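You operate a simulated robot arm through the tools that you are given. There is no shell and no other tool. Be economical: measure what you need, move in short steps, check, and stop when the job is done.

The job below is to be done with a simulated two-armed robot. You get a single attempt, and the scene is never put back.

## Task
Wipe up the spill on the worktop with the blue cloth there and put it back.
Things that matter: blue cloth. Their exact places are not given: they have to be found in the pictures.

Only the result counts: the job must be done as asked and must still hold three seconds after the hand-in. Knocking over, shifting, dropping, spilling or breaking anything else fails it. Flat cloth is picked up by pressing the open fingertips on it (5 to 10 N) and closing them slowly along it; thin cloth reads only 2 to 8 mm in the jaws.

## Robot
Two 7-joint arms with two-finger parallel grippers on one trunk, on a base that drives. Base frame: it is fixed to the floor where the robot stands at the start and does not move with it; the origin is under the middle of the robot, x ahead of it, y to its left, z up; the surface under the hand at the start is at about z = 900. Units: mm, degrees, N and s.
The left shoulder is at the start at [70, 163, 1195], the right one opposite. With the tool pointing down near the work surface each hand reaches from about 400 to 880 mm from the robot's upright axis, wherever it stands, measured 20 degrees to its own side. Payload 3.43 kg a hand.
The TCP of each hand is the grasp point between the finger pads, 34 mm short of the fingertips. In the tool frame z runs along the fingers and y along their closing line. Largest opening 128 mm; finger width 24, thickness 12; the body of the gripper, 48 by 130 mm, starts 96 mm behind the TCP.
Orientation is that of the tool frame in the base frame, as [roll, pitch, yaw] about the fixed x, y, z axes, in that order (R = Rz(yaw) Ry(pitch) Rx(roll)). With the fingers straight down and closing along the base's y, the tool's x points along the base's -x, its y along +y and its z along -z.

## Interface
- The arms move only by the tool jog_arm. It takes "left_targets", "right_targets" or both (then of equal length, played together; a hand with none holds still); each is a list of rows, each an object (a shift or turn left out is 0, a gripper value left out holds the last) with "travel": the shift along the tool's x, y, z in mm, a list of three; "turn": the turn, a rotation vector about the tool's x, y, z in degrees, a list of three; "hand": the closure in counts, from 0 (fully open) to 255 (shut). In form: [{"travel": [x, y, z], "turn": [ax, ay, az], "hand": hand}, ...]. A call has 1 to 10 rows; each row shifts and turns the commanded pose from where the row before left it, along the tool's axes as they then stand. Each row takes 0.2 s and may step no farther than 50 mm and 8.6 degrees from the row before; otherwise, or with a gripper value out of range, the whole call is refused. Where a pose cannot be reached the arm comes as near as it can. A force on the tool above 40 N (or 10 N above the force at the start of the call, whichever is more), or a blocked arm, ends the call early, and 0.2 s more pass. Each finger travels about 153 mm/s and halts on what it meets, pressing with about 32 N; the grip force reading is that of the motor and also rises with nothing between the fingers. The clock runs only during rows and for 0.2 s after the last one: add rows that do not move to give the fingers time. It gives the time, the measured TCP pose, the force on the tool (base axes), the opening and the grip force at its end, in the units of the frame above (readings bear some noise), with the torque about the TCP (base axes, N m) and any sound that the robot's microphone picked up, and new pictures: "show" is both (left out), scene, wrist or none (wrist: the cameras of the hands that moved).
- Cameras (640 x 400 px; columns grow to the right, rows downward): "scene" is now at [135.4, 24.6, 1426.2]; the picture's right is [0.30, -0.95, 0.00], its down [-0.50, -0.16, -0.85] and it looks along [0.81, 0.25, -0.53] (base axes); focal length 286 px, centre (320, 200). "left" rides on the left gripper at [76, 11, -160] in its tool frame; the picture's right is [-0.15, 0.99, 0.00], its down [-0.88, -0.13, -0.46] and it looks along [-0.45, -0.07, 0.89] (tool axes); focal length 234 px, centre (320, 200). "right" rides on the right gripper at [76, -11, -160] in its tool frame; the picture's right is [0.15, 0.99, 0.00], its down [-0.88, 0.13, -0.46] and it looks along [-0.45, 0.07, 0.89] (tool axes); focal length 234 px, centre (320, 200).
- raise_lower(by): slides the trunk up (or, below 0, down) by that many mm; the arms and the scene camera ride with it, the base frame stays. It gives what a move gives, with no picture.
- drive_base(legs): drives the robot by 1 to 6 legs, each [ahead, left, turn to the left] in mm, mm and degrees, along the robot's own axes; the way and the turn of a leg run together, so that a leg with both is an arc; at most 1500 mm and 180 degrees a leg. The arms and the cameras ride along, it lands a little off, and it stops where it bumps. It gives what a move gives, and a new picture of the scene camera.
- head_to(pan, tilt): turns the head with the scene camera to pan (to the left, within 86 degrees either way) and tilt (down, from -29 to 69), counted from straight ahead of the robot. It gives what a move gives, and a new picture of the scene camera.
- probe_pixels(camera, pixels): for up to 12 pixels [column, row] of the newest picture of that camera ("zoom" is the newest enlarged one), the place [x, y, z] in the base frame of the surface seen there, good to about 3 mm. It takes no simulated time.
- inspect(camera, box): a new picture of the part [left, top, right, bottom] of that camera's present view, enlarged. It takes no simulated time.
- close_job(): hands the job in; it is judged then, once.

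Keep the steps short. Do not move on a guess: measure, check each grasp and each placing, and mend mistakes. In all there are 80 turns and 260 pictures (those below and enlarged ones count). Leave the grippers open and the arms clear of the work at the hand-in unless told otherwise, and finish with a single line.

The tools are called after "Emit:" by a JSON object that holds its "method" and its "body". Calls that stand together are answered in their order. jog_arm: Moves the arms, as the interface text tells. Its arguments: {"type":"object","properties":{"left_targets":{"type":"array","items":{"type":"object","properties":{"travel":{"type":"array","items":{"type":"number"}},"turn":{"type":"array","items":{"type":"number"}},"hand":{"type":"number"}}}},"right_targets":{"type":"array","items":{"type":"object","properties":{"travel":{"type":"array","items":{"type":"number"}},"turn":{"type":"array","items":{"type":"number"}},"hand":{"type":"number"}}}},"show":{"type":"string","enum":["both","scene","wrist","none"]}},"required":[]} The other tools are called the same way: raise_lower (by) slides the trunk up or down; drive_base (legs) drives the base; head_to (pan, tilt) turns the head that bears the scene camera; probe_pixels (camera, pixels) gives the place of the surface under pixels of a picture; inspect (camera, box) takes an enlarged picture of a part of a camera's view; close_job () hands the job in.

At the start:

```text
time_s: 0.0
left_tool_pos: [522.4, 423.3, 1176.2]
left_orientation: [180.0, 0.0, -180.0]
left_ft_force: [0.2, 0.1, 1.2]
left_ft_torque: [-0.02, 0.0, 0.01]
left_opening: 127.9
left_gripper_force: 0.2
right_tool_pos: [630.9, -10.2, 1211.6]
right_orientation: [179.9, -0.1, 179.9]
right_ft_force: [0.1, 0.3, 0.1]
right_ft_torque: [0.0, -0.01, -0.02]
right_opening: 128.0
right_gripper_force: 0.2
trunk travel left (down, up): [-675.0, 265.0]
robot x, y, heading: [1.3, -2.5, 0.0]
head pan, tilt: [17.4, 31.7]
```

scene: 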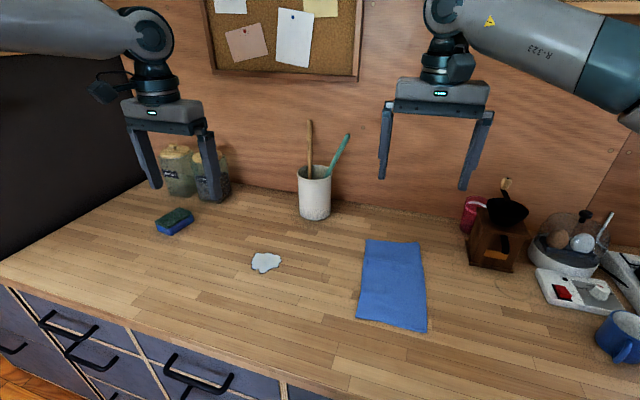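
right: 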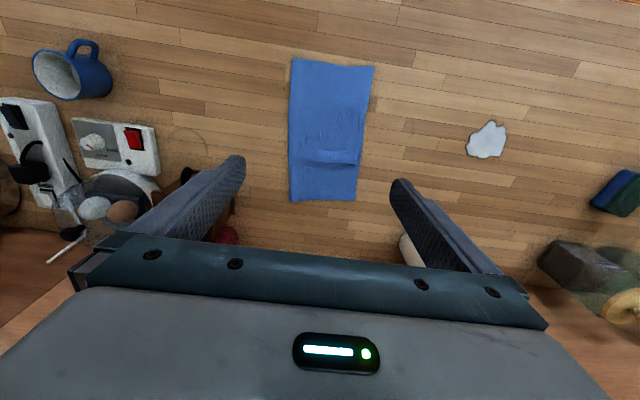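
left: 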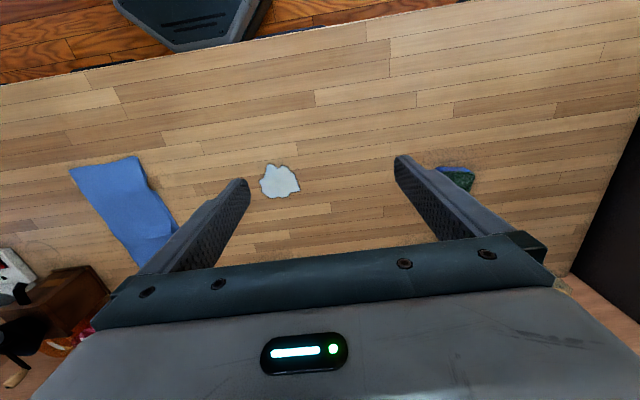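

I see the blue cloth (scene about 393,285) and the white spill (265,262). First I measure both.

Emit:
{"method": "probe_pixels", "body": {"camera": "scene", "pixels": [[367, 242], [418, 244], [426, 329], [359, 317], [393, 285], [252, 263], [280, 261], [266, 254], [264, 271], [266, 262], [340, 290], [314, 215]]}}

Emit:
{"method": "inspect", "body": {"camera": "scene", "box": [220, 220, 460, 370]}}

```text
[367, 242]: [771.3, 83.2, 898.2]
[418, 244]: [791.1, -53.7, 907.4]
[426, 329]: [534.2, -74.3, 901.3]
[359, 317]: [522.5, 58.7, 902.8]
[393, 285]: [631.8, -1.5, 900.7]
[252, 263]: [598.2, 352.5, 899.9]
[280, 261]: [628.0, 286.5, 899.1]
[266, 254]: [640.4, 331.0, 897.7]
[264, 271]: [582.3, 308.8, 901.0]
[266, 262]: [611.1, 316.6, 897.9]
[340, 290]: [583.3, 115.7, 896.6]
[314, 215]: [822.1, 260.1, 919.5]
```

```text
2.67 times, centred on (340, 295) of scene
```

zoom: 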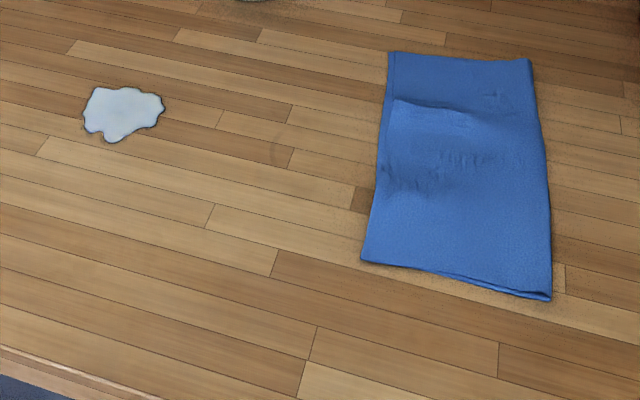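

The cloth is about 135 × 260 mm, centred near (655, 0). The spill is about 65 mm across, centred near (611, 318), and the way between them is clear. I'll use the left arm: first I swing the right arm away to its own side, while the left follows.

Emit:
{"method": "jog_arm", "body": {"right_targets": [{"travel": [0, -48, 0]}, {"travel": [0, -48, 0]}, {"travel": [0, -48, 0]}, {"travel": [0, -48, 0]}, {"travel": [0, -48, 0]}, {"travel": [0, -48, 0]}, {"travel": [0, -20, 0]}, {"travel": [0, 0, 0]}], "left_targets": [{"travel": [0, 0, 0]}, {"travel": [-18, -45, 0]}, {"travel": [-18, -45, 0]}, {"travel": [-18, -45, 0]}, {"travel": [-18, -45, 0]}, {"travel": [-18, -45, 0]}, {"travel": [-18, -45, 0]}, {"travel": [0, -45, 0]}], "show": "scene"}}

```text
time_s: 1.8
left_tool_pos: [589.7, 177.2, 1180.5]
left_orientation: [179.9, 0.2, -179.9]
left_ft_force: [-1.3, -0.4, 0.2]
left_ft_torque: [0.02, -0.05, 0.02]
left_opening: 128.0
left_gripper_force: 0.1
left hand out of reach, approached as far as the arm can: row 7, 8
right_tool_pos: [629.5, -318.5, 1214.8]
right_orientation: [179.9, 0.2, -180.0]
right_ft_force: [0.0, 0.2, 0.4]
right_ft_torque: [0.0, -0.02, 0.04]
right_opening: 128.1
right_gripper_force: 0.0
trunk travel left (down, up): [-675.0, 265.0]
robot x, y, heading: [1.1, 0.2, 0.0]
head pan, tilt: [17.4, 31.7]
```

scene: 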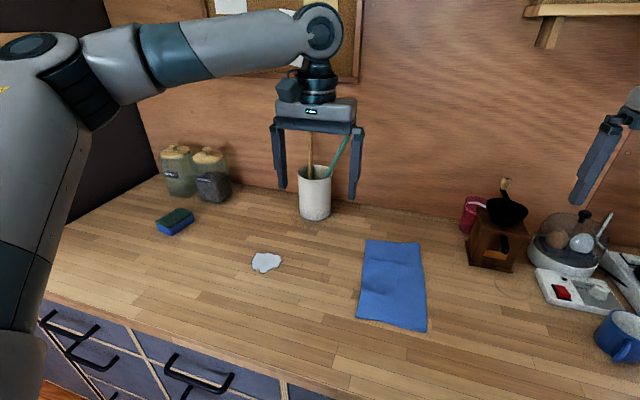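

The left arm stops at y≈177, so the base must shift right by about 180 mm. Before driving I look right to make sure there's free space for the right arm.

Emit:
{"method": "head_to", "body": {"pan": -25, "tilt": 30}}

```text
time_s: 2.9
left_tool_pos: [592.8, 176.5, 1179.0]
left_orientation: [-180.0, 0.1, 180.0]
left_ft_force: [-0.5, -0.5, -0.6]
left_ft_torque: [-0.02, -0.02, 0.05]
left_opening: 128.0
left_gripper_force: 0.0
right_tool_pos: [630.8, -317.7, 1212.2]
right_orientation: [179.9, 0.0, 179.9]
right_ft_force: [-0.4, -0.2, -0.4]
right_ft_torque: [0.01, 0.01, 0.01]
right_opening: 127.8
right_gripper_force: 0.2
trunk travel left (down, up): [-675.0, 265.0]
robot x, y, heading: [4.3, 0.3, 0.0]
head pan, tilt: [-25.0, 30.0]
```

scene: 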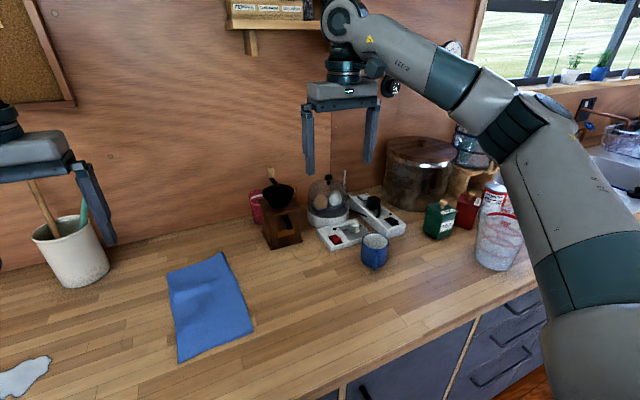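

Emit:
{"method": "probe_pixels", "body": {"camera": "scene", "pixels": [[500, 305], [536, 290], [495, 240], [330, 385], [420, 340], [250, 50], [630, 100], [480, 150], [490, 385], [350, 160]]}}

```text
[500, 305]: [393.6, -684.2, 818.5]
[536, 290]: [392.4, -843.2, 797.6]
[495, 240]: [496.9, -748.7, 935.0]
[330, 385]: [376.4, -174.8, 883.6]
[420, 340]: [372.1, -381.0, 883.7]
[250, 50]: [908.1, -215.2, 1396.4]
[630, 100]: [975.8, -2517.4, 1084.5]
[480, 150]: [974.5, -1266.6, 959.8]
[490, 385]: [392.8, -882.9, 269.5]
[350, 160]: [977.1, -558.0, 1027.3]
```

The counter front runs straight along x≈375, with nothing tall on the right near the arm. I drive 180 mm to the right.

Emit:
{"method": "drive_base", "body": {"legs": [[0, -180, 0]]}}

Emit:
{"method": "head_to", "body": {"pan": 22, "tilt": 36}}

```text
time_s: 4.4
left_tool_pos: [592.8, 2.2, 1180.6]
left_orientation: [180.0, -0.1, 180.0]
left_ft_force: [-0.3, 0.1, 0.2]
left_ft_torque: [0.02, 0.01, 0.0]
left_opening: 128.2
left_gripper_force: 0.1
right_tool_pos: [632.6, -493.7, 1213.6]
right_orientation: [179.9, -0.1, -180.0]
right_ft_force: [0.4, 0.7, 0.2]
right_ft_torque: [0.0, -0.04, 0.0]
right_opening: 128.0
right_gripper_force: 0.1
trunk travel left (down, up): [-675.0, 265.0]
robot x, y, heading: [-0.7, -175.6, 0.1]
head pan, tilt: [-25.0, 30.0]
```

scene: 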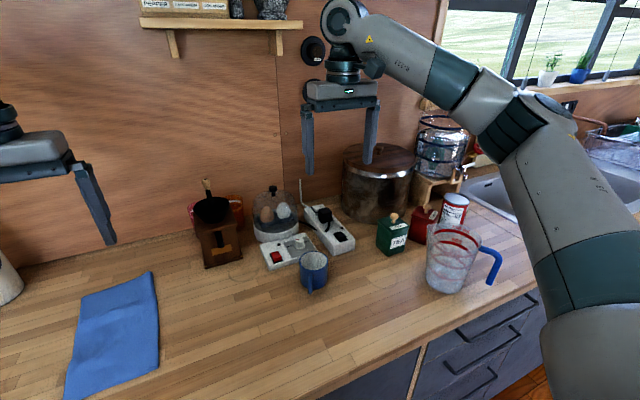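

```text
time_s: 5.5
left_tool_pos: [593.3, 0.3, 1179.8]
left_orientation: [-179.9, 0.0, 179.9]
left_ft_force: [0.4, -0.4, 0.0]
left_ft_torque: [0.0, -0.01, 0.01]
left_opening: 128.1
left_gripper_force: 0.0
right_tool_pos: [632.2, -494.7, 1212.6]
right_orientation: [179.9, 0.0, -180.0]
right_ft_force: [-0.5, -0.2, 0.8]
right_ft_torque: [0.01, 0.01, -0.02]
right_opening: 128.2
right_gripper_force: 0.1
trunk travel left (down, up): [-675.0, 265.0]
robot x, y, heading: [-2.6, -176.9, -0.2]
head pan, tilt: [22.0, 36.0]
```

scene: 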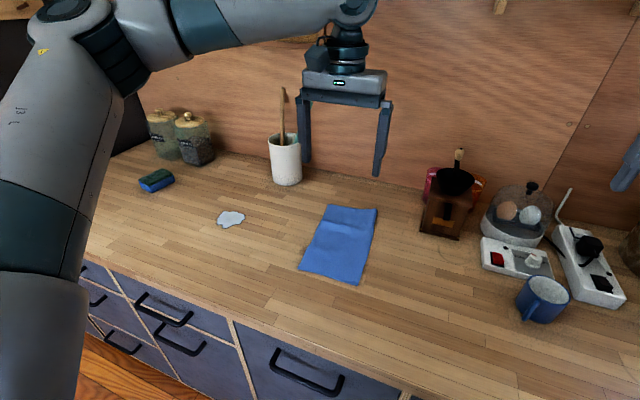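

The left hand is now over the cloth at (593, 0). I go to x≈630, partly close the jaws (~60 mm) and descend to just above the cloth.

Emit:
{"method": "jog_arm", "body": {"left_targets": [{"travel": [-37, 2, 0], "hand": 135}, {"travel": [0, 0, 46]}, {"travel": [0, 0, 46]}, {"travel": [0, 0, 46]}, {"travel": [0, 0, 46]}, {"travel": [0, 0, 40]}, {"travel": [0, 0, 0]}, {"travel": [0, 0, 0]}]}}

```text
time_s: 7.3
left_tool_pos: [609.1, 28.6, 958.1]
left_orientation: [-179.9, 0.2, 180.0]
left_ft_force: [-0.3, -0.7, -0.3]
left_ft_torque: [0.0, -0.02, -0.03]
left_opening: 60.2
left_gripper_force: 0.0
left hand out of reach, approached as far as the arm can: row 1, 5, 6
right_tool_pos: [631.8, -493.4, 1212.3]
right_orientation: [179.9, 0.0, 179.9]
right_ft_force: [-0.4, -0.4, 0.2]
right_ft_torque: [-0.05, 0.04, 0.03]
right_opening: 128.2
right_gripper_force: 0.1
trunk travel left (down, up): [-675.0, 265.0]
robot x, y, heading: [1.1, -179.1, 0.0]
head pan, tilt: [22.0, 36.0]
```

scene: 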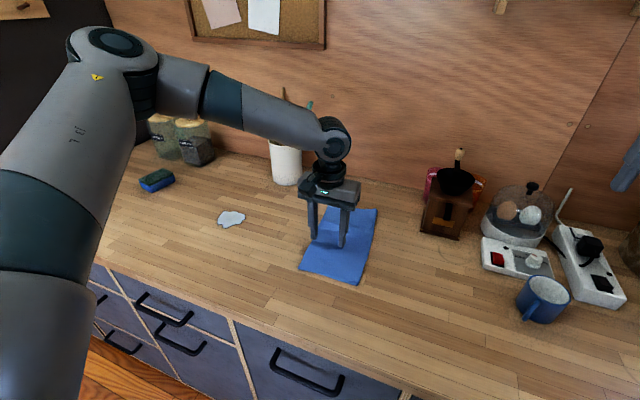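
left: 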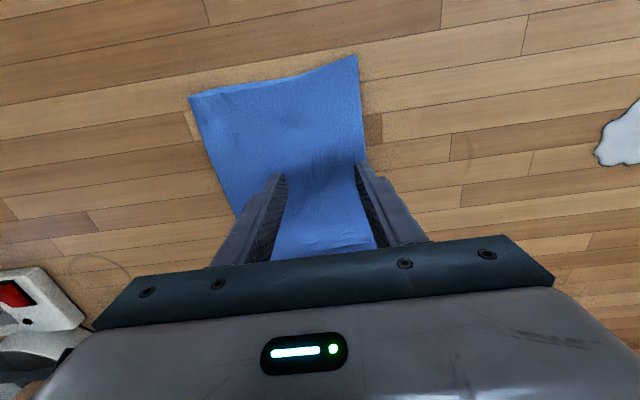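

The arm stops at (609, 29), still a bit at its inner limit. I rise 50 mm and drive 60 mm further right.

Emit:
{"method": "jog_arm", "body": {"left_targets": [{"travel": [0, 0, -45]}, {"travel": [0, 0, 0]}], "show": "none"}}

Emit:
{"method": "drive_base", "body": {"legs": [[0, -60, 0]]}}

```text
time_s: 7.9
left_tool_pos: [611.7, 28.0, 1003.2]
left_orientation: [179.9, 0.1, 179.9]
left_ft_force: [1.2, -0.9, 0.3]
left_ft_torque: [-0.03, 0.01, 0.01]
left_opening: 60.4
left_gripper_force: 0.2
right_tool_pos: [632.1, -494.4, 1211.8]
right_orientation: [179.9, 0.1, 180.0]
right_ft_force: [0.1, -0.1, 0.5]
right_ft_torque: [0.0, 0.04, 0.0]
right_opening: 127.8
right_gripper_force: 0.1
trunk travel left (down, up): [-675.0, 265.0]
robot x, y, heading: [0.7, -175.6, -0.1]
head pan, tilt: [22.0, 36.0]
```

```text
time_s: 8.9
left_tool_pos: [610.1, -27.9, 1003.5]
left_orientation: [-179.9, -0.1, -179.9]
left_ft_force: [-0.1, 0.0, 0.5]
left_ft_torque: [0.0, 0.0, -0.01]
left_opening: 60.2
left_gripper_force: 0.0
right_tool_pos: [632.3, -550.0, 1213.8]
right_orientation: [-180.0, 0.1, -179.9]
right_ft_force: [-0.3, -1.1, 1.1]
right_ft_torque: [-0.01, -0.02, -0.02]
right_opening: 128.0
right_gripper_force: 0.0
trunk travel left (down, up): [-675.0, 265.0]
robot x, y, heading: [1.0, -238.8, -0.1]
head pan, tilt: [22.0, 36.0]
```

scene: 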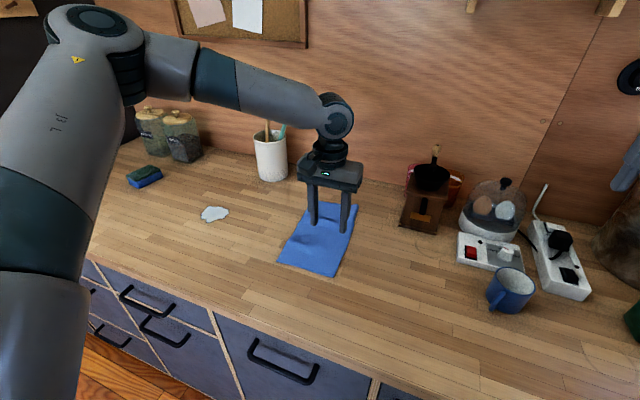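

Now I move to (630, 0) and go down slowly, to near contact (TCP about 940).

Emit:
{"method": "jog_arm", "body": {"left_targets": [{"travel": [-20, 28, 0]}, {"travel": [0, 0, 40]}, {"travel": [0, 0, 20]}, {"travel": [0, 0, 0]}, {"travel": [0, 0, 0]}]}}

```text
time_s: 10.1
left_tool_pos: [630.7, -1.7, 944.8]
left_orientation: [180.0, 0.0, -179.9]
left_ft_force: [-0.1, -0.2, -0.2]
left_ft_torque: [0.06, -0.03, -0.01]
left_opening: 60.3
left_gripper_force: 0.1
right_tool_pos: [632.1, -552.9, 1212.6]
right_orientation: [180.0, 0.0, -179.9]
right_ft_force: [-0.3, -0.2, 0.0]
right_ft_torque: [0.02, 0.02, 0.02]
right_opening: 128.1
right_gripper_force: 0.0
trunk travel left (down, up): [-675.0, 265.0]
robot x, y, heading: [-0.4, -237.7, -0.4]
head pan, tilt: [22.0, 36.0]
```

scene: 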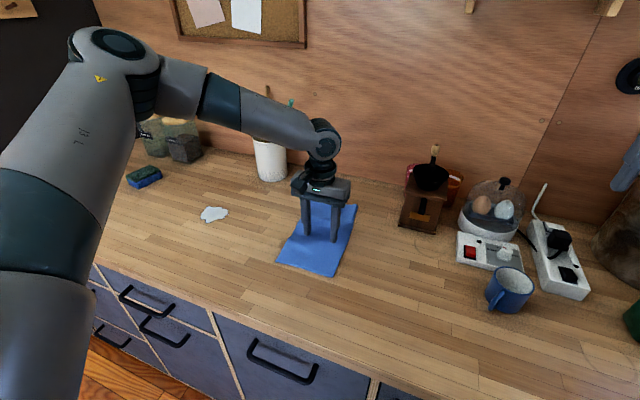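
left: 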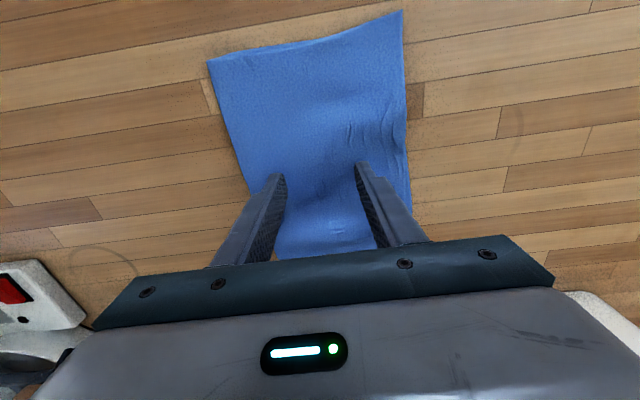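

The fingers sit over the cloth's middle. I lower in 3 mm steps until contact shows.

Emit:
{"method": "jog_arm", "body": {"left_targets": [{"travel": [0, 0, 4]}, {"travel": [0, 0, 3]}, {"travel": [0, 0, 2]}, {"travel": [0, 0, 0]}], "show": "none"}}

```text
time_s: 11.1
left_tool_pos: [628.7, -0.7, 937.2]
left_orientation: [180.0, 0.1, -179.9]
left_ft_force: [0.5, 0.0, 2.4]
left_ft_torque: [0.0, 0.0, -0.02]
left_opening: 60.2
left_gripper_force: 0.0
right_tool_pos: [631.6, -553.2, 1213.0]
right_orientation: [179.9, 0.2, -179.9]
right_ft_force: [0.8, 0.0, -0.3]
right_ft_torque: [-0.05, 0.0, 0.03]
right_opening: 128.0
right_gripper_force: 0.1
trunk travel left (down, up): [-675.0, 265.0]
robot x, y, heading: [4.0, -236.9, -0.1]
head pan, tilt: [22.0, 36.0]
```

Contact begins (2.4 N). I press a little more.

Emit:
{"method": "jog_arm", "body": {"left_targets": [{"travel": [0, 0, 1.5]}, {"travel": [0, 0, 0]}], "show": "none"}}

```text
time_s: 11.7
left_tool_pos: [628.2, -0.5, 935.9]
left_orientation: [-179.9, 0.1, -180.0]
left_ft_force: [0.3, -1.4, 2.9]
left_ft_torque: [-0.04, -0.09, 0.0]
left_opening: 60.0
left_gripper_force: 0.0
left hand out of reach, approached as far as the arm can: row 1
right_tool_pos: [633.4, -552.4, 1212.8]
right_orientation: [179.8, 0.1, -179.9]
right_ft_force: [0.1, 0.2, 0.5]
right_ft_torque: [-0.01, 0.02, -0.01]
right_opening: 128.1
right_gripper_force: 0.0
trunk travel left (down, up): [-675.0, 265.0]
robot x, y, heading: [-1.4, -235.3, 0.4]
head pan, tilt: [22.0, 36.0]
```

Still at the reach edge, so I lift, drive 60 mm more to the right, and come back.

Emit:
{"method": "jog_arm", "body": {"left_targets": [{"travel": [0, 0, -40]}, {"travel": [0, 0, 0]}], "show": "none"}}

Emit:
{"method": "drive_base", "body": {"legs": [[0, -60, 0]]}}

Emit:
{"method": "jog_arm", "body": {"left_targets": [{"travel": [0, 30, 0]}, {"travel": [0, 28, 0]}, {"travel": [0, 0, 0]}], "show": "wrist"}}

```text
time_s: 12.3
left_tool_pos: [629.1, -0.5, 976.2]
left_orientation: [180.0, 0.0, -179.9]
left_ft_force: [0.1, 0.2, -0.2]
left_ft_torque: [-0.03, -0.01, 0.01]
left_opening: 60.3
left_gripper_force: 0.0
right_tool_pos: [633.2, -552.1, 1212.8]
right_orientation: [179.8, 0.0, 180.0]
right_ft_force: [-0.9, 0.7, -0.8]
right_ft_torque: [-0.06, 0.01, -0.02]
right_opening: 127.9
right_gripper_force: 0.1
trunk travel left (down, up): [-675.0, 265.0]
robot x, y, heading: [-1.1, -234.7, 0.1]
head pan, tilt: [22.0, 36.0]
```

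```text
time_s: 13.3
left_tool_pos: [627.8, -56.2, 974.5]
left_orientation: [-179.9, 0.1, -179.8]
left_ft_force: [-0.4, -0.6, -0.7]
left_ft_torque: [-0.01, 0.0, 0.0]
left_opening: 60.2
left_gripper_force: 0.1
right_tool_pos: [632.3, -607.8, 1213.1]
right_orientation: [-180.0, 0.2, -179.8]
right_ft_force: [-0.6, -1.0, -0.1]
right_ft_torque: [-0.03, 0.01, -0.01]
right_opening: 127.9
right_gripper_force: 0.0
trunk travel left (down, up): [-675.0, 265.0]
robot x, y, heading: [2.5, -295.7, 0.3]
head pan, tilt: [22.0, 36.0]
```

scene: 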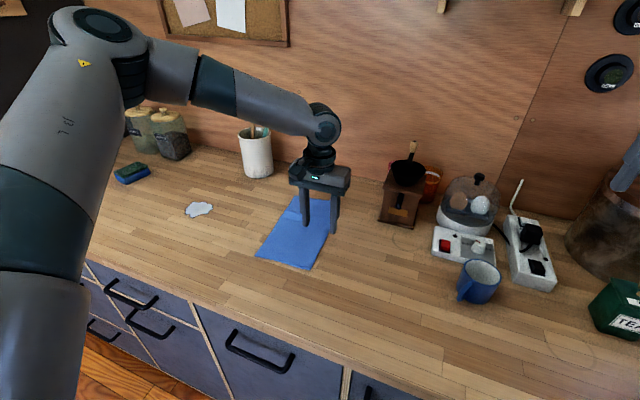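

```text
time_s: 14.1
left_tool_pos: [628.9, -5.1, 977.1]
left_orientation: [179.9, 0.0, -179.8]
left_ft_force: [-0.1, -0.6, -0.3]
left_ft_torque: [0.02, -0.01, 0.02]
left_opening: 60.5
left_gripper_force: 0.1
right_tool_pos: [633.8, -613.2, 1212.3]
right_orientation: [179.8, 0.1, -179.9]
right_ft_force: [0.3, -0.3, 0.4]
right_ft_torque: [0.01, 0.01, 0.01]
right_opening: 128.2
right_gripper_force: 0.0
trunk travel left (down, up): [-675.0, 265.0]
robot x, y, heading: [-1.3, -294.3, -0.1]
head pan, tilt: [22.0, 36.0]
```

left: 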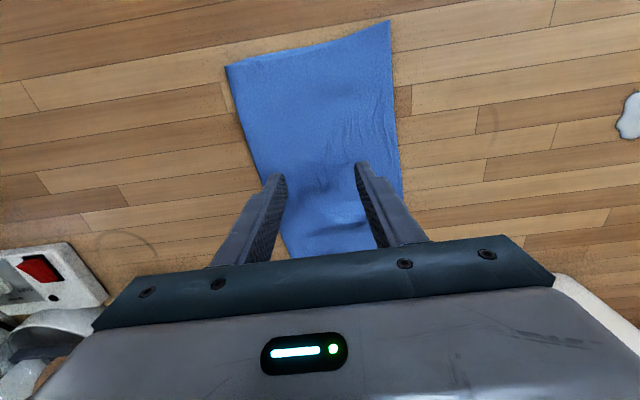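

The cloth is unmoved and the fingers are centred. I descend to contact in reducing steps.

Emit:
{"method": "jog_arm", "body": {"left_targets": [{"travel": [0, 3, 30]}, {"travel": [0, 0, 8]}, {"travel": [0, 0, 2]}, {"travel": [0, 0, 2]}, {"travel": [0, 0, 0]}], "show": "none"}}

```text
time_s: 15.3
left_tool_pos: [626.3, 1.3, 935.9]
left_orientation: [179.9, 0.2, -179.8]
left_ft_force: [2.4, 1.6, 12.7]
left_ft_torque: [0.01, -0.02, 0.0]
left_opening: 60.7
left_gripper_force: 0.0
right_tool_pos: [630.9, -611.0, 1213.2]
right_orientation: [180.0, 0.1, -179.8]
right_ft_force: [-0.6, -0.3, -0.1]
right_ft_torque: [0.0, 0.0, 0.01]
right_opening: 128.1
right_gripper_force: 0.0
trunk travel left (down, up): [-675.0, 265.0]
robot x, y, heading: [-0.2, -294.6, -0.1]
head pan, tilt: [22.0, 36.0]
```

12.7 N is slightly high. I ease off 1 mm and close slowly.

Emit:
{"method": "jog_arm", "body": {"left_targets": [{"travel": [0, 0, -1]}, {"hand": 148}, {"hand": 161}, {"hand": 174}, {"hand": 187}, {"hand": 200}, {"hand": 213}, {"hand": 226}, {"hand": 240}, {"hand": 255}]}}

```text
time_s: 17.5
left_tool_pos: [626.9, 2.0, 935.9]
left_orientation: [180.0, 0.1, -179.7]
left_ft_force: [-0.3, -0.4, 6.1]
left_ft_torque: [-0.03, 0.04, 0.01]
left_opening: 3.7
left_gripper_force: 31.8
right_tool_pos: [632.2, -609.7, 1213.1]
right_orientation: [179.9, 0.1, -179.8]
right_ft_force: [0.1, 0.1, 0.8]
right_ft_torque: [0.02, 0.0, 0.0]
right_opening: 128.1
right_gripper_force: 0.1
trunk travel left (down, up): [-675.0, 265.0]
robot x, y, heading: [-1.1, -291.4, 0.2]
head pan, tilt: [22.0, 36.0]
```

scene: 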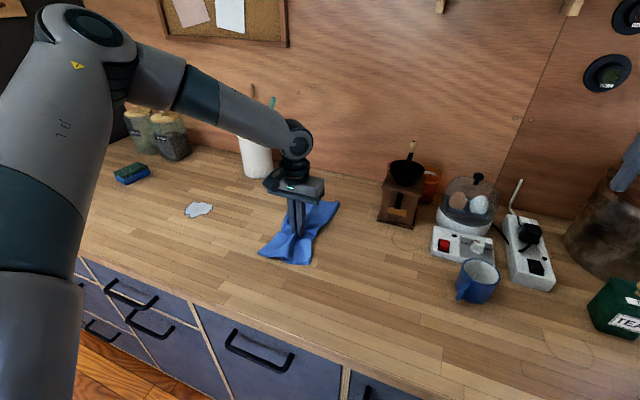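
left: 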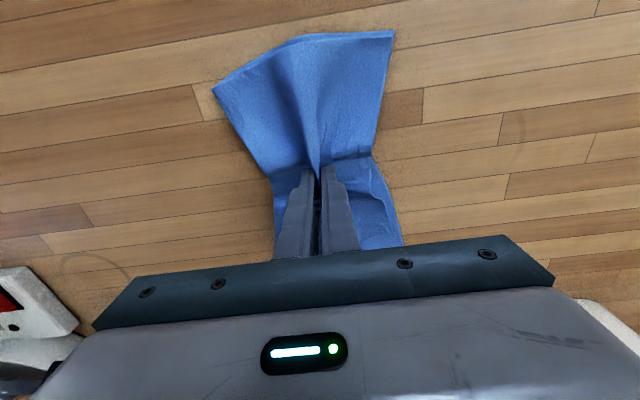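

The cloth is gripped (3.7 mm, 32 N). I lift 8 mm, and drive 200 mm left, trailing the cloth over the clear worktop toward the spill.

Emit:
{"method": "jog_arm", "body": {"left_targets": [{"travel": [0, 0, -8]}, {"travel": [0, 0, 0]}], "show": "none"}}

Emit:
{"method": "drive_base", "body": {"legs": [[0, 200, 0]]}}

```text
time_s: 18.1
left_tool_pos: [627.9, 1.2, 943.1]
left_orientation: [-179.9, -0.1, -179.8]
left_ft_force: [0.9, 0.2, -0.2]
left_ft_torque: [0.01, 0.0, 0.0]
left_opening: 3.7
left_gripper_force: 31.9
right_tool_pos: [632.7, -610.6, 1213.3]
right_orientation: [179.9, 0.1, -179.8]
right_ft_force: [-0.4, -0.1, 0.3]
right_ft_torque: [0.03, 0.0, 0.0]
right_opening: 128.0
right_gripper_force: 0.1
trunk travel left (down, up): [-675.0, 265.0]
robot x, y, heading: [0.3, -292.0, 0.1]
head pan, tilt: [22.0, 36.0]
```

```text
time_s: 19.7
left_tool_pos: [629.1, 197.4, 943.2]
left_orientation: [179.9, 0.0, -180.0]
left_ft_force: [0.1, 0.1, -0.5]
left_ft_torque: [0.0, 0.0, -0.01]
left_opening: 3.6
left_gripper_force: 32.4
right_tool_pos: [631.4, -415.4, 1214.0]
right_orientation: [180.0, 0.1, -179.9]
right_ft_force: [-0.4, 0.9, 0.6]
right_ft_torque: [0.04, 0.02, -0.02]
right_opening: 127.9
right_gripper_force: 0.1
trunk travel left (down, up): [-675.0, 265.0]
robot x, y, heading: [-2.9, -96.1, -0.1]
head pan, tilt: [22.0, 36.0]
```

scene: 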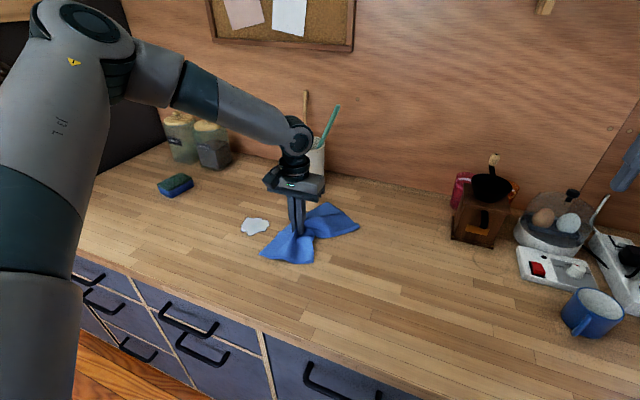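

The cloth holds. I go to the near edge of the spill at (590, 265), then press lightly.

Emit:
{"method": "jog_arm", "body": {"left_targets": [{"travel": [20, 35, 0]}, {"travel": [19, 32, 0]}, {"travel": [0, 0, 5]}, {"travel": [0, 0, 3]}, {"travel": [0, 0, 0]}]}}

```text
time_s: 20.9
left_tool_pos: [589.3, 264.5, 937.0]
left_orientation: [-180.0, 0.1, -179.9]
left_ft_force: [-0.3, 1.0, 9.7]
left_ft_torque: [-0.04, -0.05, -0.02]
left_opening: 4.0
left_gripper_force: 32.4
right_tool_pos: [630.0, -415.4, 1213.9]
right_orientation: [179.9, 0.1, -179.9]
right_ft_force: [0.4, -0.6, -0.1]
right_ft_torque: [0.0, 0.02, -0.01]
right_opening: 128.0
right_gripper_force: 0.1
trunk travel left (down, up): [-675.0, 265.0]
robot x, y, heading: [1.8, -98.3, 0.2]
head pan, tilt: [22.0, 36.0]
```

scene: 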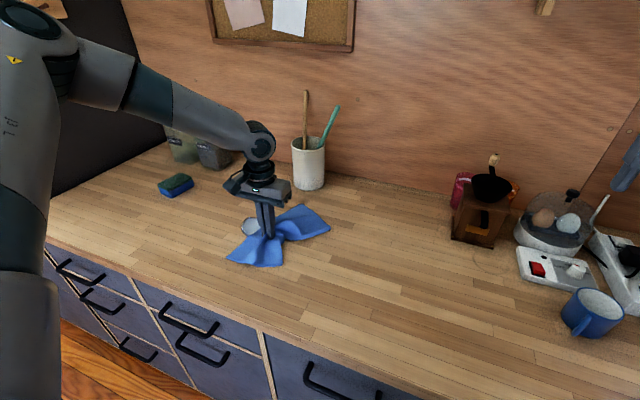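
left: 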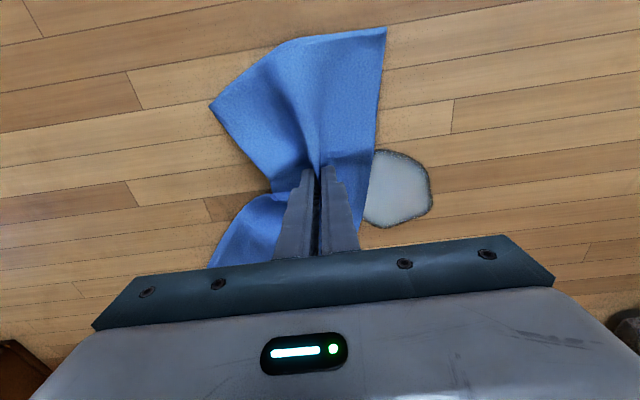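

Pressing at 9.7 N right beside the spill. The first stroke runs across it, from y 265 to 375, and back along a line 20 mm farther in.

Emit:
{"method": "jog_arm", "body": {"left_targets": [{"travel": [0, 22, 0]}, {"travel": [0, 22, 0]}, {"travel": [0, 22, 0]}, {"travel": [0, 22, 0]}, {"travel": [0, 22, 0]}, {"travel": [-20, 0, 0]}, {"travel": [0, -27, 0]}, {"travel": [0, -27, 0]}, {"travel": [0, -27, 0]}, {"travel": [0, -27, 0]}]}}

```text
time_s: 23.1
left_tool_pos: [607.5, 267.2, 936.6]
left_orientation: [179.9, 0.1, -179.8]
left_ft_force: [-0.1, 8.7, 18.8]
left_ft_torque: [0.22, -0.04, 0.0]
left_opening: 3.8
left_gripper_force: 31.9
right_tool_pos: [631.1, -414.6, 1212.6]
right_orientation: [179.9, 0.1, -180.0]
right_ft_force: [-0.1, 0.0, -0.1]
right_ft_torque: [0.02, 0.01, 0.0]
right_opening: 128.1
right_gripper_force: 0.0
trunk travel left (down, up): [-675.0, 265.0]
robot x, y, heading: [-0.2, -99.9, 0.2]
head pan, tilt: [22.0, 36.0]
```

scene: 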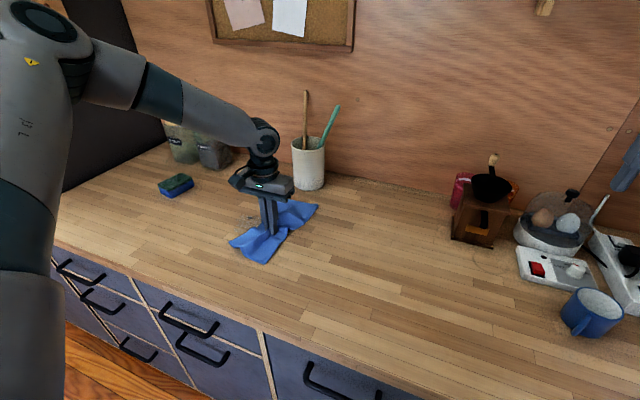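
left: 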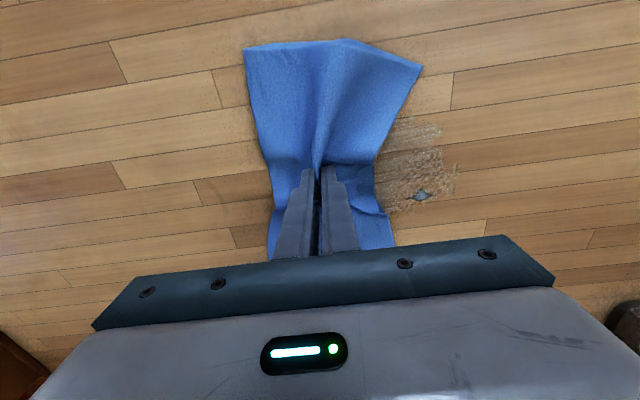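

Most of the spill is gone; faint streaks and a small drop remain at (420,196) in the left picture. I measure them.

Emit:
{"method": "probe_pixels", "body": {"camera": "left", "pixels": [[420, 196], [440, 125], [458, 170], [390, 210], [385, 150], [425, 120]]}}

Emit:
{"method": "inspect", "body": {"camera": "left", "box": [340, 90, 500, 250]}}

```text
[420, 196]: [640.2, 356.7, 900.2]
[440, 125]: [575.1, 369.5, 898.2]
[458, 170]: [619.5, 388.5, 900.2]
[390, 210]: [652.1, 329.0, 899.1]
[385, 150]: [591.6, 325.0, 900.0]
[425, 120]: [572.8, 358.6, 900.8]
```

```text
2.50 times, centred on (420, 170) of left
```

zoom: 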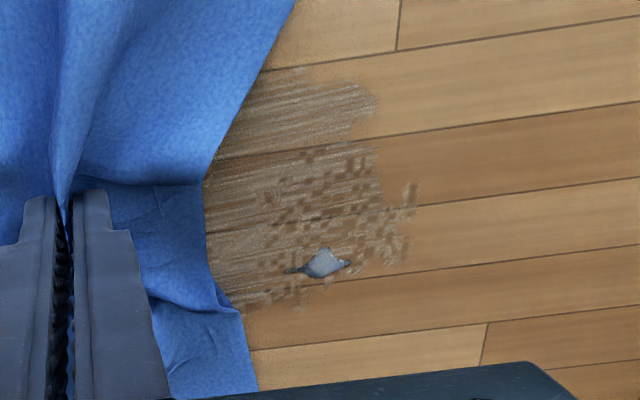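

Residue spans x 575–650, y 300–390. I ease the pressure slightly and stroke along x≈642, then x≈625.

Emit:
{"method": "jog_arm", "body": {"left_targets": [{"travel": [-35, 0, -0.7]}, {"travel": [0, 33, 0]}, {"travel": [0, 33, 0]}, {"travel": [0, 33, 0]}, {"travel": [0, 33, 0]}, {"travel": [17, 0, 0]}, {"travel": [0, -33, 0]}, {"travel": [0, -33, 0]}, {"travel": [0, -33, 0]}, {"travel": [0, -33, 0]}], "show": "wrist"}}

Emit:
{"method": "jog_arm", "body": {"left_targets": [{"travel": [15, 0, 0]}, {"travel": [0, 33, 0]}, {"travel": [0, 33, 0]}, {"travel": [0, 33, 0]}, {"travel": [0, 33, 0]}, {"travel": [18, 0, 0]}, {"travel": [0, -33, 0]}, {"travel": [0, -33, 0]}, {"travel": [0, -33, 0]}, {"travel": [0, -33, 0]}], "show": "both"}}

```text
time_s: 25.3
left_tool_pos: [628.0, 265.0, 935.8]
left_orientation: [179.8, 0.1, -179.9]
left_ft_force: [-1.6, 5.1, 14.0]
left_ft_torque: [0.21, -0.03, 0.03]
left_opening: 4.0
left_gripper_force: 32.0
right_tool_pos: [630.3, -415.6, 1211.8]
right_orientation: [179.9, 0.1, -179.9]
right_ft_force: [-0.1, 0.2, -0.4]
right_ft_torque: [0.05, -0.03, 0.0]
right_opening: 128.2
right_gripper_force: 0.0
trunk travel left (down, up): [-675.0, 265.0]
robot x, y, heading: [-2.9, -96.3, 0.1]
head pan, tilt: [22.0, 36.0]
```

left: 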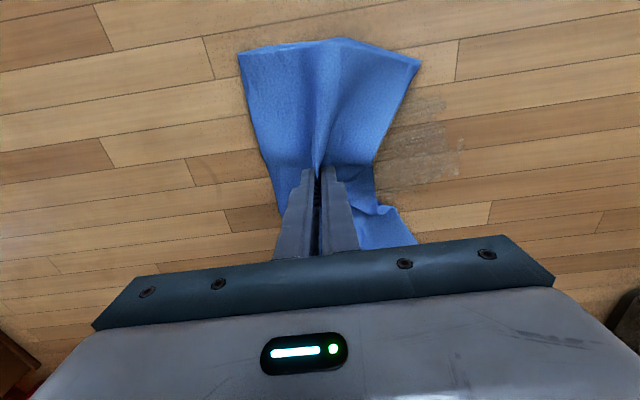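

```text
time_s: 27.5
left_tool_pos: [593.4, 264.5, 936.2]
left_orientation: [179.9, 0.0, -179.7]
left_ft_force: [0.9, 2.1, 3.6]
left_ft_torque: [0.08, 0.02, 0.0]
left_opening: 3.8
left_gripper_force: 32.0
right_tool_pos: [631.7, -415.2, 1213.4]
right_orientation: [180.0, 0.1, -179.9]
right_ft_force: [1.1, -0.5, 0.4]
right_ft_torque: [0.0, 0.01, 0.03]
right_opening: 127.9
right_gripper_force: 0.1
trunk travel left (down, up): [-675.0, 265.0]
robot x, y, heading: [1.6, -98.3, 0.4]
head pan, tilt: [22.0, 36.0]
```

scene: 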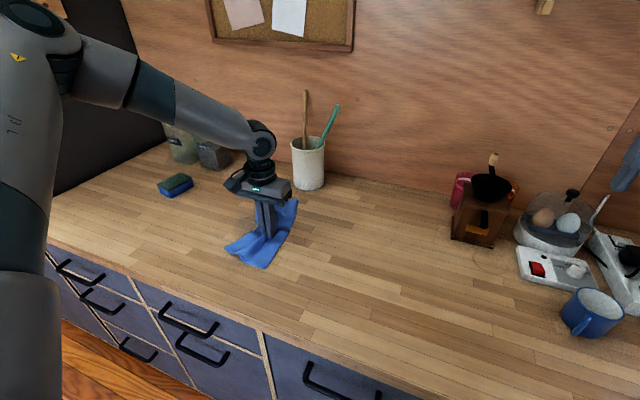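
left: 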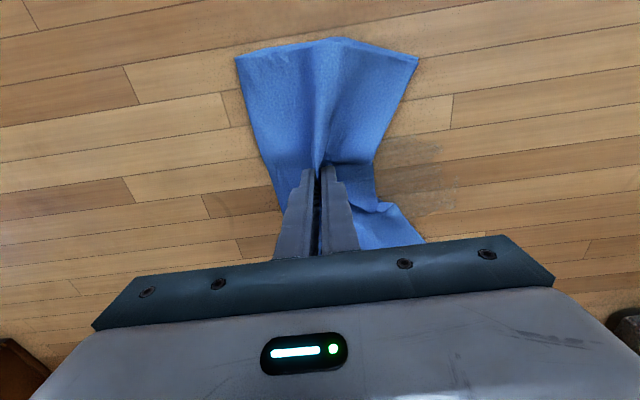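

Only a very faint damp film is left. One more full pass over the area.

Emit:
{"method": "jog_arm", "body": {"left_targets": [{"travel": [18, 0, 0.7]}, {"travel": [0, 33, 0]}, {"travel": [0, 33, 0]}, {"travel": [0, 33, 0]}, {"travel": [0, 33, 0]}, {"travel": [-15, 0, 0]}, {"travel": [0, -33, 0]}, {"travel": [0, -33, 0]}, {"travel": [0, -33, 0]}, {"travel": [0, -33, 0]}], "show": "none"}}

Emit:
{"method": "jog_arm", "body": {"left_targets": [{"travel": [-16, 0, 0]}, {"travel": [0, 33, 0]}, {"travel": [0, 33, 0]}, {"travel": [0, 33, 0]}, {"travel": [0, 33, 0]}, {"travel": [-16, 0, 0]}, {"travel": [0, -33, 0]}, {"travel": [0, -33, 0]}, {"travel": [0, -33, 0]}, {"travel": [0, -33, 0]}], "show": "none"}}

Emit:
{"method": "jog_arm", "body": {"left_targets": [{"travel": [-16, 0, 0]}, {"travel": [0, 33, 0]}, {"travel": [0, 33, 0]}, {"travel": [0, 33, 0]}, {"travel": [0, 20, 0]}, {"travel": [0, -33, 0]}, {"travel": [0, -33, 0]}, {"travel": [0, -33, 0]}, {"travel": [0, -33, 0]}, {"travel": [0, -33, 0]}], "show": "both"}}

```text
time_s: 29.7
left_tool_pos: [589.7, 267.0, 937.2]
left_orientation: [180.0, 0.2, -179.9]
left_ft_force: [-0.4, 13.9, 32.0]
left_ft_torque: [0.47, -0.01, 0.04]
left_opening: 3.8
left_gripper_force: 31.3
right_tool_pos: [629.0, -414.8, 1213.6]
right_orientation: [179.9, 0.1, -179.8]
right_ft_force: [0.4, 0.5, -0.7]
right_ft_torque: [0.02, 0.01, 0.01]
right_opening: 128.1
right_gripper_force: 0.1
trunk travel left (down, up): [-675.0, 265.0]
robot x, y, heading: [0.3, -97.3, 0.2]
head pan, tilt: [22.0, 36.0]
```

```text
time_s: 31.9
left_tool_pos: [620.5, 264.0, 937.2]
left_orientation: [179.9, 0.1, -179.9]
left_ft_force: [-1.4, 10.8, 26.0]
left_ft_torque: [0.38, -0.01, 0.02]
left_opening: 3.7
left_gripper_force: 31.3
right_tool_pos: [630.4, -416.1, 1213.5]
right_orientation: [180.0, 0.2, -179.9]
right_ft_force: [0.1, 0.0, 0.0]
right_ft_torque: [-0.02, -0.01, 0.01]
right_opening: 128.0
right_gripper_force: 0.0
trunk travel left (down, up): [-675.0, 265.0]
robot x, y, heading: [2.3, -97.3, 0.3]
head pan, tilt: [22.0, 36.0]
```

```text
time_s: 34.1
left_tool_pos: [637.0, 219.7, 936.5]
left_orientation: [179.9, 0.1, -179.8]
left_ft_force: [-1.2, 7.1, 15.9]
left_ft_torque: [0.23, 0.05, 0.06]
left_opening: 3.7
left_gripper_force: 31.5
right_tool_pos: [630.9, -415.0, 1212.8]
right_orientation: [179.9, 0.1, -179.9]
right_ft_force: [0.3, 0.0, 0.3]
right_ft_torque: [0.02, 0.01, 0.02]
right_opening: 127.9
right_gripper_force: 0.1
trunk travel left (down, up): [-675.0, 265.0]
robot x, y, heading: [0.7, -100.6, 0.2]
head pan, tilt: [22.0, 36.0]
```

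scene: 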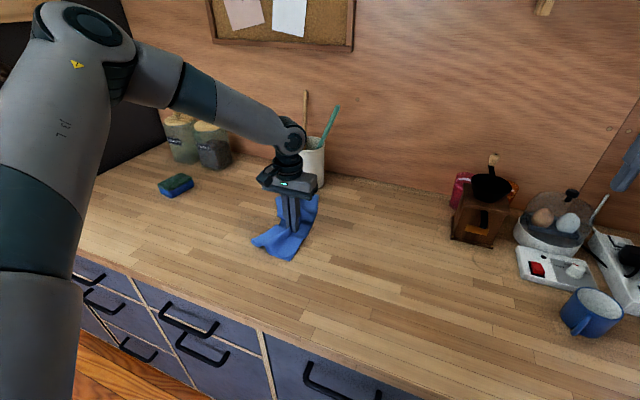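
left: 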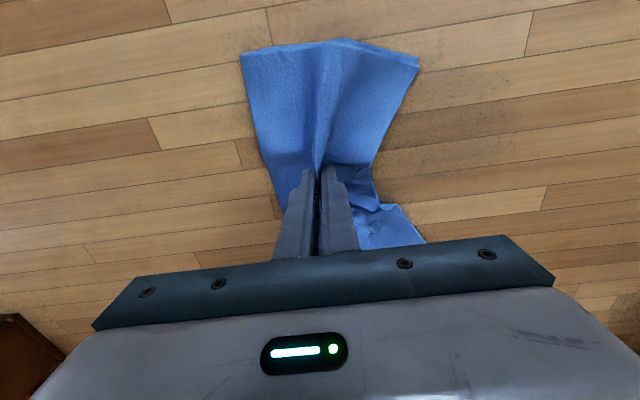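

The area looks clean. I lift slightly and draw back right to expose the rest of the spot.

Emit:
{"method": "jog_arm", "body": {"left_targets": [{"travel": [0, 0, -8]}, {"travel": [9, -22, 0]}, {"travel": [0, 0, 0]}], "show": "none"}}

Emit:
{"method": "drive_base", "body": {"legs": [[0, -196, 0]]}}

Emit:
{"method": "inspect", "body": {"camera": "scene", "box": [120, 160, 360, 310]}}

Emit:
{"method": "inspect", "body": {"camera": "left", "box": [0, 0, 640, 400]}}

```text
time_s: 34.9
left_tool_pos: [630.3, 198.8, 943.2]
left_orientation: [-180.0, 0.0, -180.0]
left_ft_force: [-0.6, 0.0, 1.9]
left_ft_torque: [-0.05, 0.02, 0.0]
left_opening: 3.8
left_gripper_force: 32.7
right_tool_pos: [632.3, -414.2, 1212.2]
right_orientation: [-179.9, 0.1, -179.9]
right_ft_force: [0.3, 0.1, 0.4]
right_ft_torque: [-0.01, 0.02, 0.01]
right_opening: 128.0
right_gripper_force: 0.0
trunk travel left (down, up): [-675.0, 265.0]
robot x, y, heading: [0.8, -96.0, -0.1]
head pan, tilt: [22.0, 36.0]
```

```text
time_s: 36.4
left_tool_pos: [630.0, 5.8, 943.8]
left_orientation: [-180.0, 0.0, -179.8]
left_ft_force: [1.0, -0.3, 0.6]
left_ft_torque: [0.03, -0.03, 0.01]
left_opening: 3.6
left_gripper_force: 32.1
right_tool_pos: [632.9, -608.0, 1212.4]
right_orientation: [-180.0, 0.1, -179.9]
right_ft_force: [-0.8, 0.9, -0.3]
right_ft_torque: [0.02, 0.02, -0.02]
right_opening: 127.9
right_gripper_force: 0.1
trunk travel left (down, up): [-675.0, 265.0]
robot x, y, heading: [1.0, -292.7, -0.4]
head pan, tilt: [22.0, 36.0]
```

scene: 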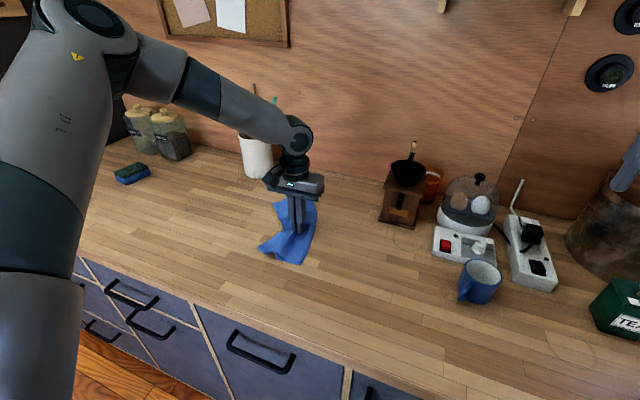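

```text
2.67 times, centred on (240, 235) of scene
```

zoom: 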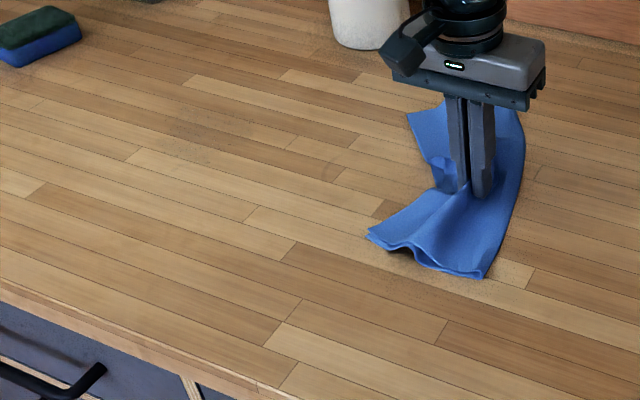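

```text
1.00 times, centred on (320, 200) of left (not enlarged: the box is as wide or as high as the picture)
```

zoom: 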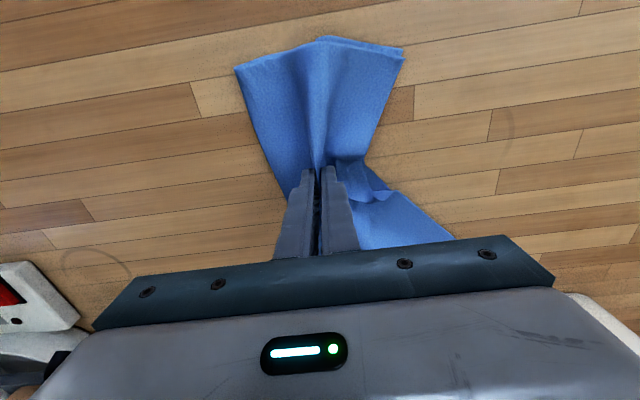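

The worktop is clean. The cloth is back at its place, so I correct to (627, 2), lower to contact, open slowly (to spread it), and then rise.

Emit:
{"method": "jog_arm", "body": {"left_targets": [{"travel": [3, -4, 4]}, {"travel": [0, 0, 2.5]}, {"hand": 240}, {"hand": 225}, {"hand": 205}, {"hand": 185}, {"hand": 165}, {"hand": 145}, {"hand": 135}, {"travel": [0, 0, 0]}], "show": "none"}}

Emit:
{"method": "jog_arm", "body": {"left_targets": [{"travel": [0, 0, -10]}, {"travel": [0, 0, -20]}, {"travel": [0, 0, -40]}, {"travel": [0, 0, -45]}, {"travel": [0, 0, -45]}, {"travel": [0, 45, -20], "hand": 0}, {"travel": [0, 45, 0]}, {"travel": [0, 45, 0]}, {"travel": [0, 45, 0]}, {"travel": [0, 0, 0]}]}}

```text
time_s: 38.6
left_tool_pos: [628.0, 1.7, 936.3]
left_orientation: [180.0, 0.0, -179.8]
left_ft_force: [0.6, -1.1, 0.8]
left_ft_torque: [0.02, 0.01, 0.01]
left_opening: 59.9
left_gripper_force: 0.0
right_tool_pos: [631.1, -608.2, 1212.0]
right_orientation: [180.0, 0.2, -179.9]
right_ft_force: [-0.2, -0.2, 0.2]
right_ft_torque: [0.0, 0.0, -0.03]
right_opening: 127.7
right_gripper_force: 0.0
trunk travel left (down, up): [-675.0, 265.0]
robot x, y, heading: [1.1, -291.4, 0.2]
head pan, tilt: [22.0, 36.0]
```

```text
time_s: 40.8
left_tool_pos: [628.0, 182.3, 1116.2]
left_orientation: [179.9, 0.0, -179.9]
left_ft_force: [-0.3, 0.3, 0.3]
left_ft_torque: [0.03, -0.02, 0.01]
left_opening: 127.8
left_gripper_force: 0.1
right_tool_pos: [631.6, -608.5, 1213.3]
right_orientation: [179.9, 0.0, -179.9]
right_ft_force: [0.0, 1.3, 0.1]
right_ft_torque: [0.03, -0.03, 0.02]
right_opening: 127.9
right_gripper_force: 0.1
trunk travel left (down, up): [-675.0, 265.0]
robot x, y, heading: [-1.2, -289.4, 0.1]
head pan, tilt: [22.0, 36.0]
```

scene: 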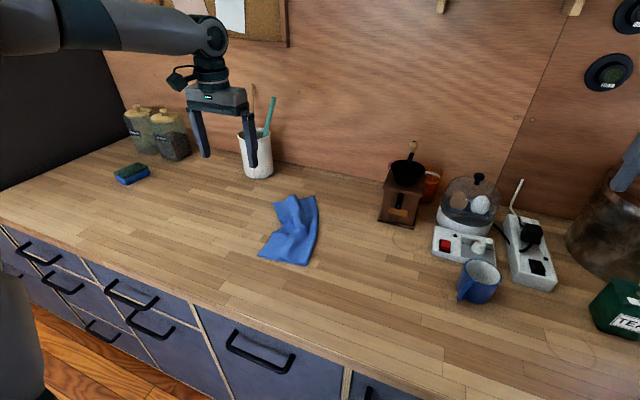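
left: 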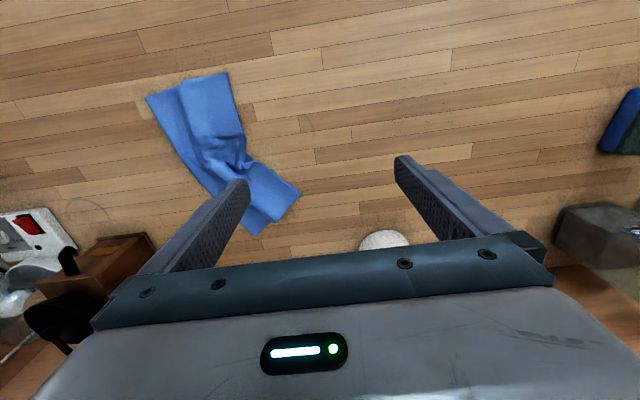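

The cloth has relaxed. I check its outline and the cleaned spot.

Emit:
{"method": "inspect", "body": {"camera": "scene", "box": [140, 160, 360, 298]}}

Emit:
{"method": "probe_pixels", "body": {"camera": "scene", "pixels": [[260, 253], [306, 264], [316, 196], [275, 203], [294, 230], [318, 215], [278, 233]]}}

Emit:
{"method": "inspect", "body": {"camera": "left", "box": [120, 50, 480, 275]}}

```text
2.90 times, centred on (250, 229) of scene
```

zoom: 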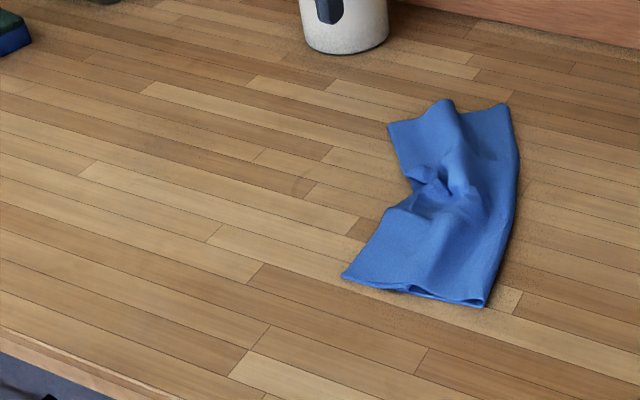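

```text
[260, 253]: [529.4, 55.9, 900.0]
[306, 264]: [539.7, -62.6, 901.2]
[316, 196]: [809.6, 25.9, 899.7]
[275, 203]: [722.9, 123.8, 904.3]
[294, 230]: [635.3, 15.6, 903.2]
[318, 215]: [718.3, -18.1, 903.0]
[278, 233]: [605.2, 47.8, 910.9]
```

```text
1.78 times, centred on (300, 162) of left
```

zoom: 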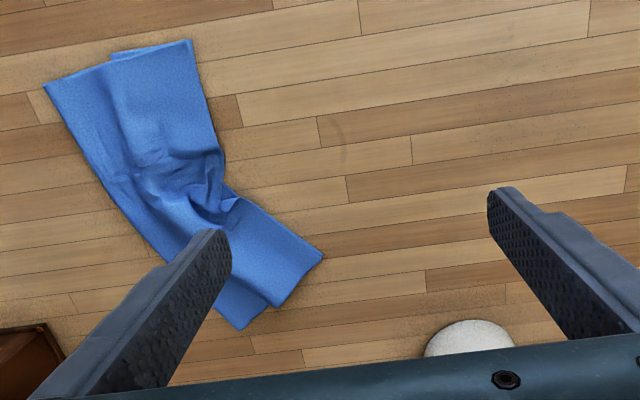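

The spot is clean. The cloth's near edge is within 10 mm of where it was, but the far end has swung about 60 mm left. I'll mend this by pressing the spread fingertips on the far end and sliding it back. First I hover over (735, 60).

Emit:
{"method": "jog_arm", "body": {"left_targets": [{"travel": [-27, -40, 0], "hand": 120}, {"travel": [-27, -40, 0]}, {"travel": [-27, -40, 0]}, {"travel": [-26, -2, 20]}, {"travel": [0, 0, 45]}, {"travel": [0, 0, 45]}, {"travel": [0, 0, 45]}, {"travel": [0, 0, 0]}, {"travel": [0, 0, 0]}]}}

```text
time_s: 42.8
left_tool_pos: [720.3, 64.6, 966.2]
left_orientation: [-179.9, 0.2, -179.8]
left_ft_force: [-0.6, 0.1, 0.1]
left_ft_torque: [-0.01, -0.01, 0.02]
left_opening: 67.5
left_gripper_force: 0.1
left hand out of reach, approached as far as the arm can: row 7
right_tool_pos: [631.8, -607.6, 1212.4]
right_orientation: [-180.0, 0.0, -179.8]
right_ft_force: [-0.2, -0.5, 0.1]
right_ft_torque: [-0.01, 0.02, 0.02]
right_opening: 127.9
right_gripper_force: 0.0
trunk travel left (down, up): [-675.0, 265.0]
robot x, y, heading: [-2.8, -295.1, 0.0]
head pan, tilt: [22.0, 36.0]
```

scene: 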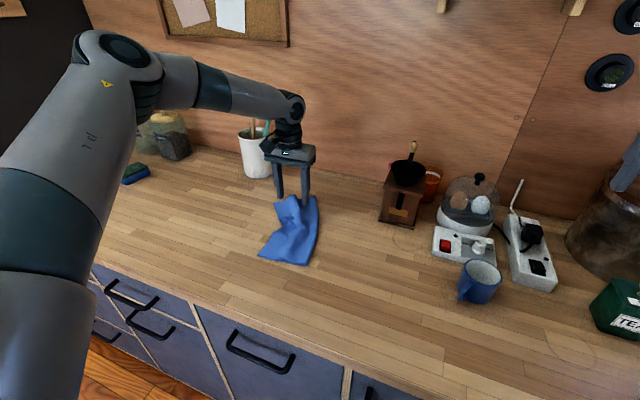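
left: 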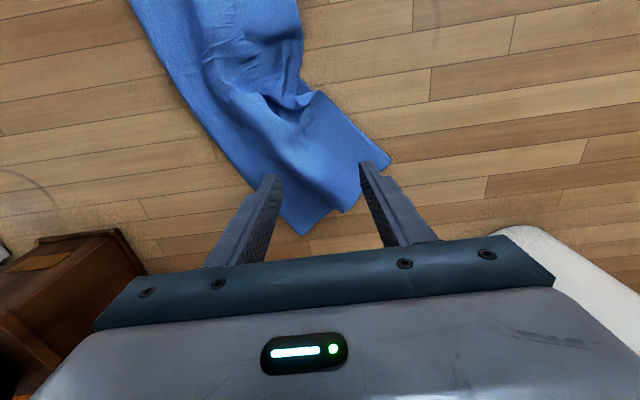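

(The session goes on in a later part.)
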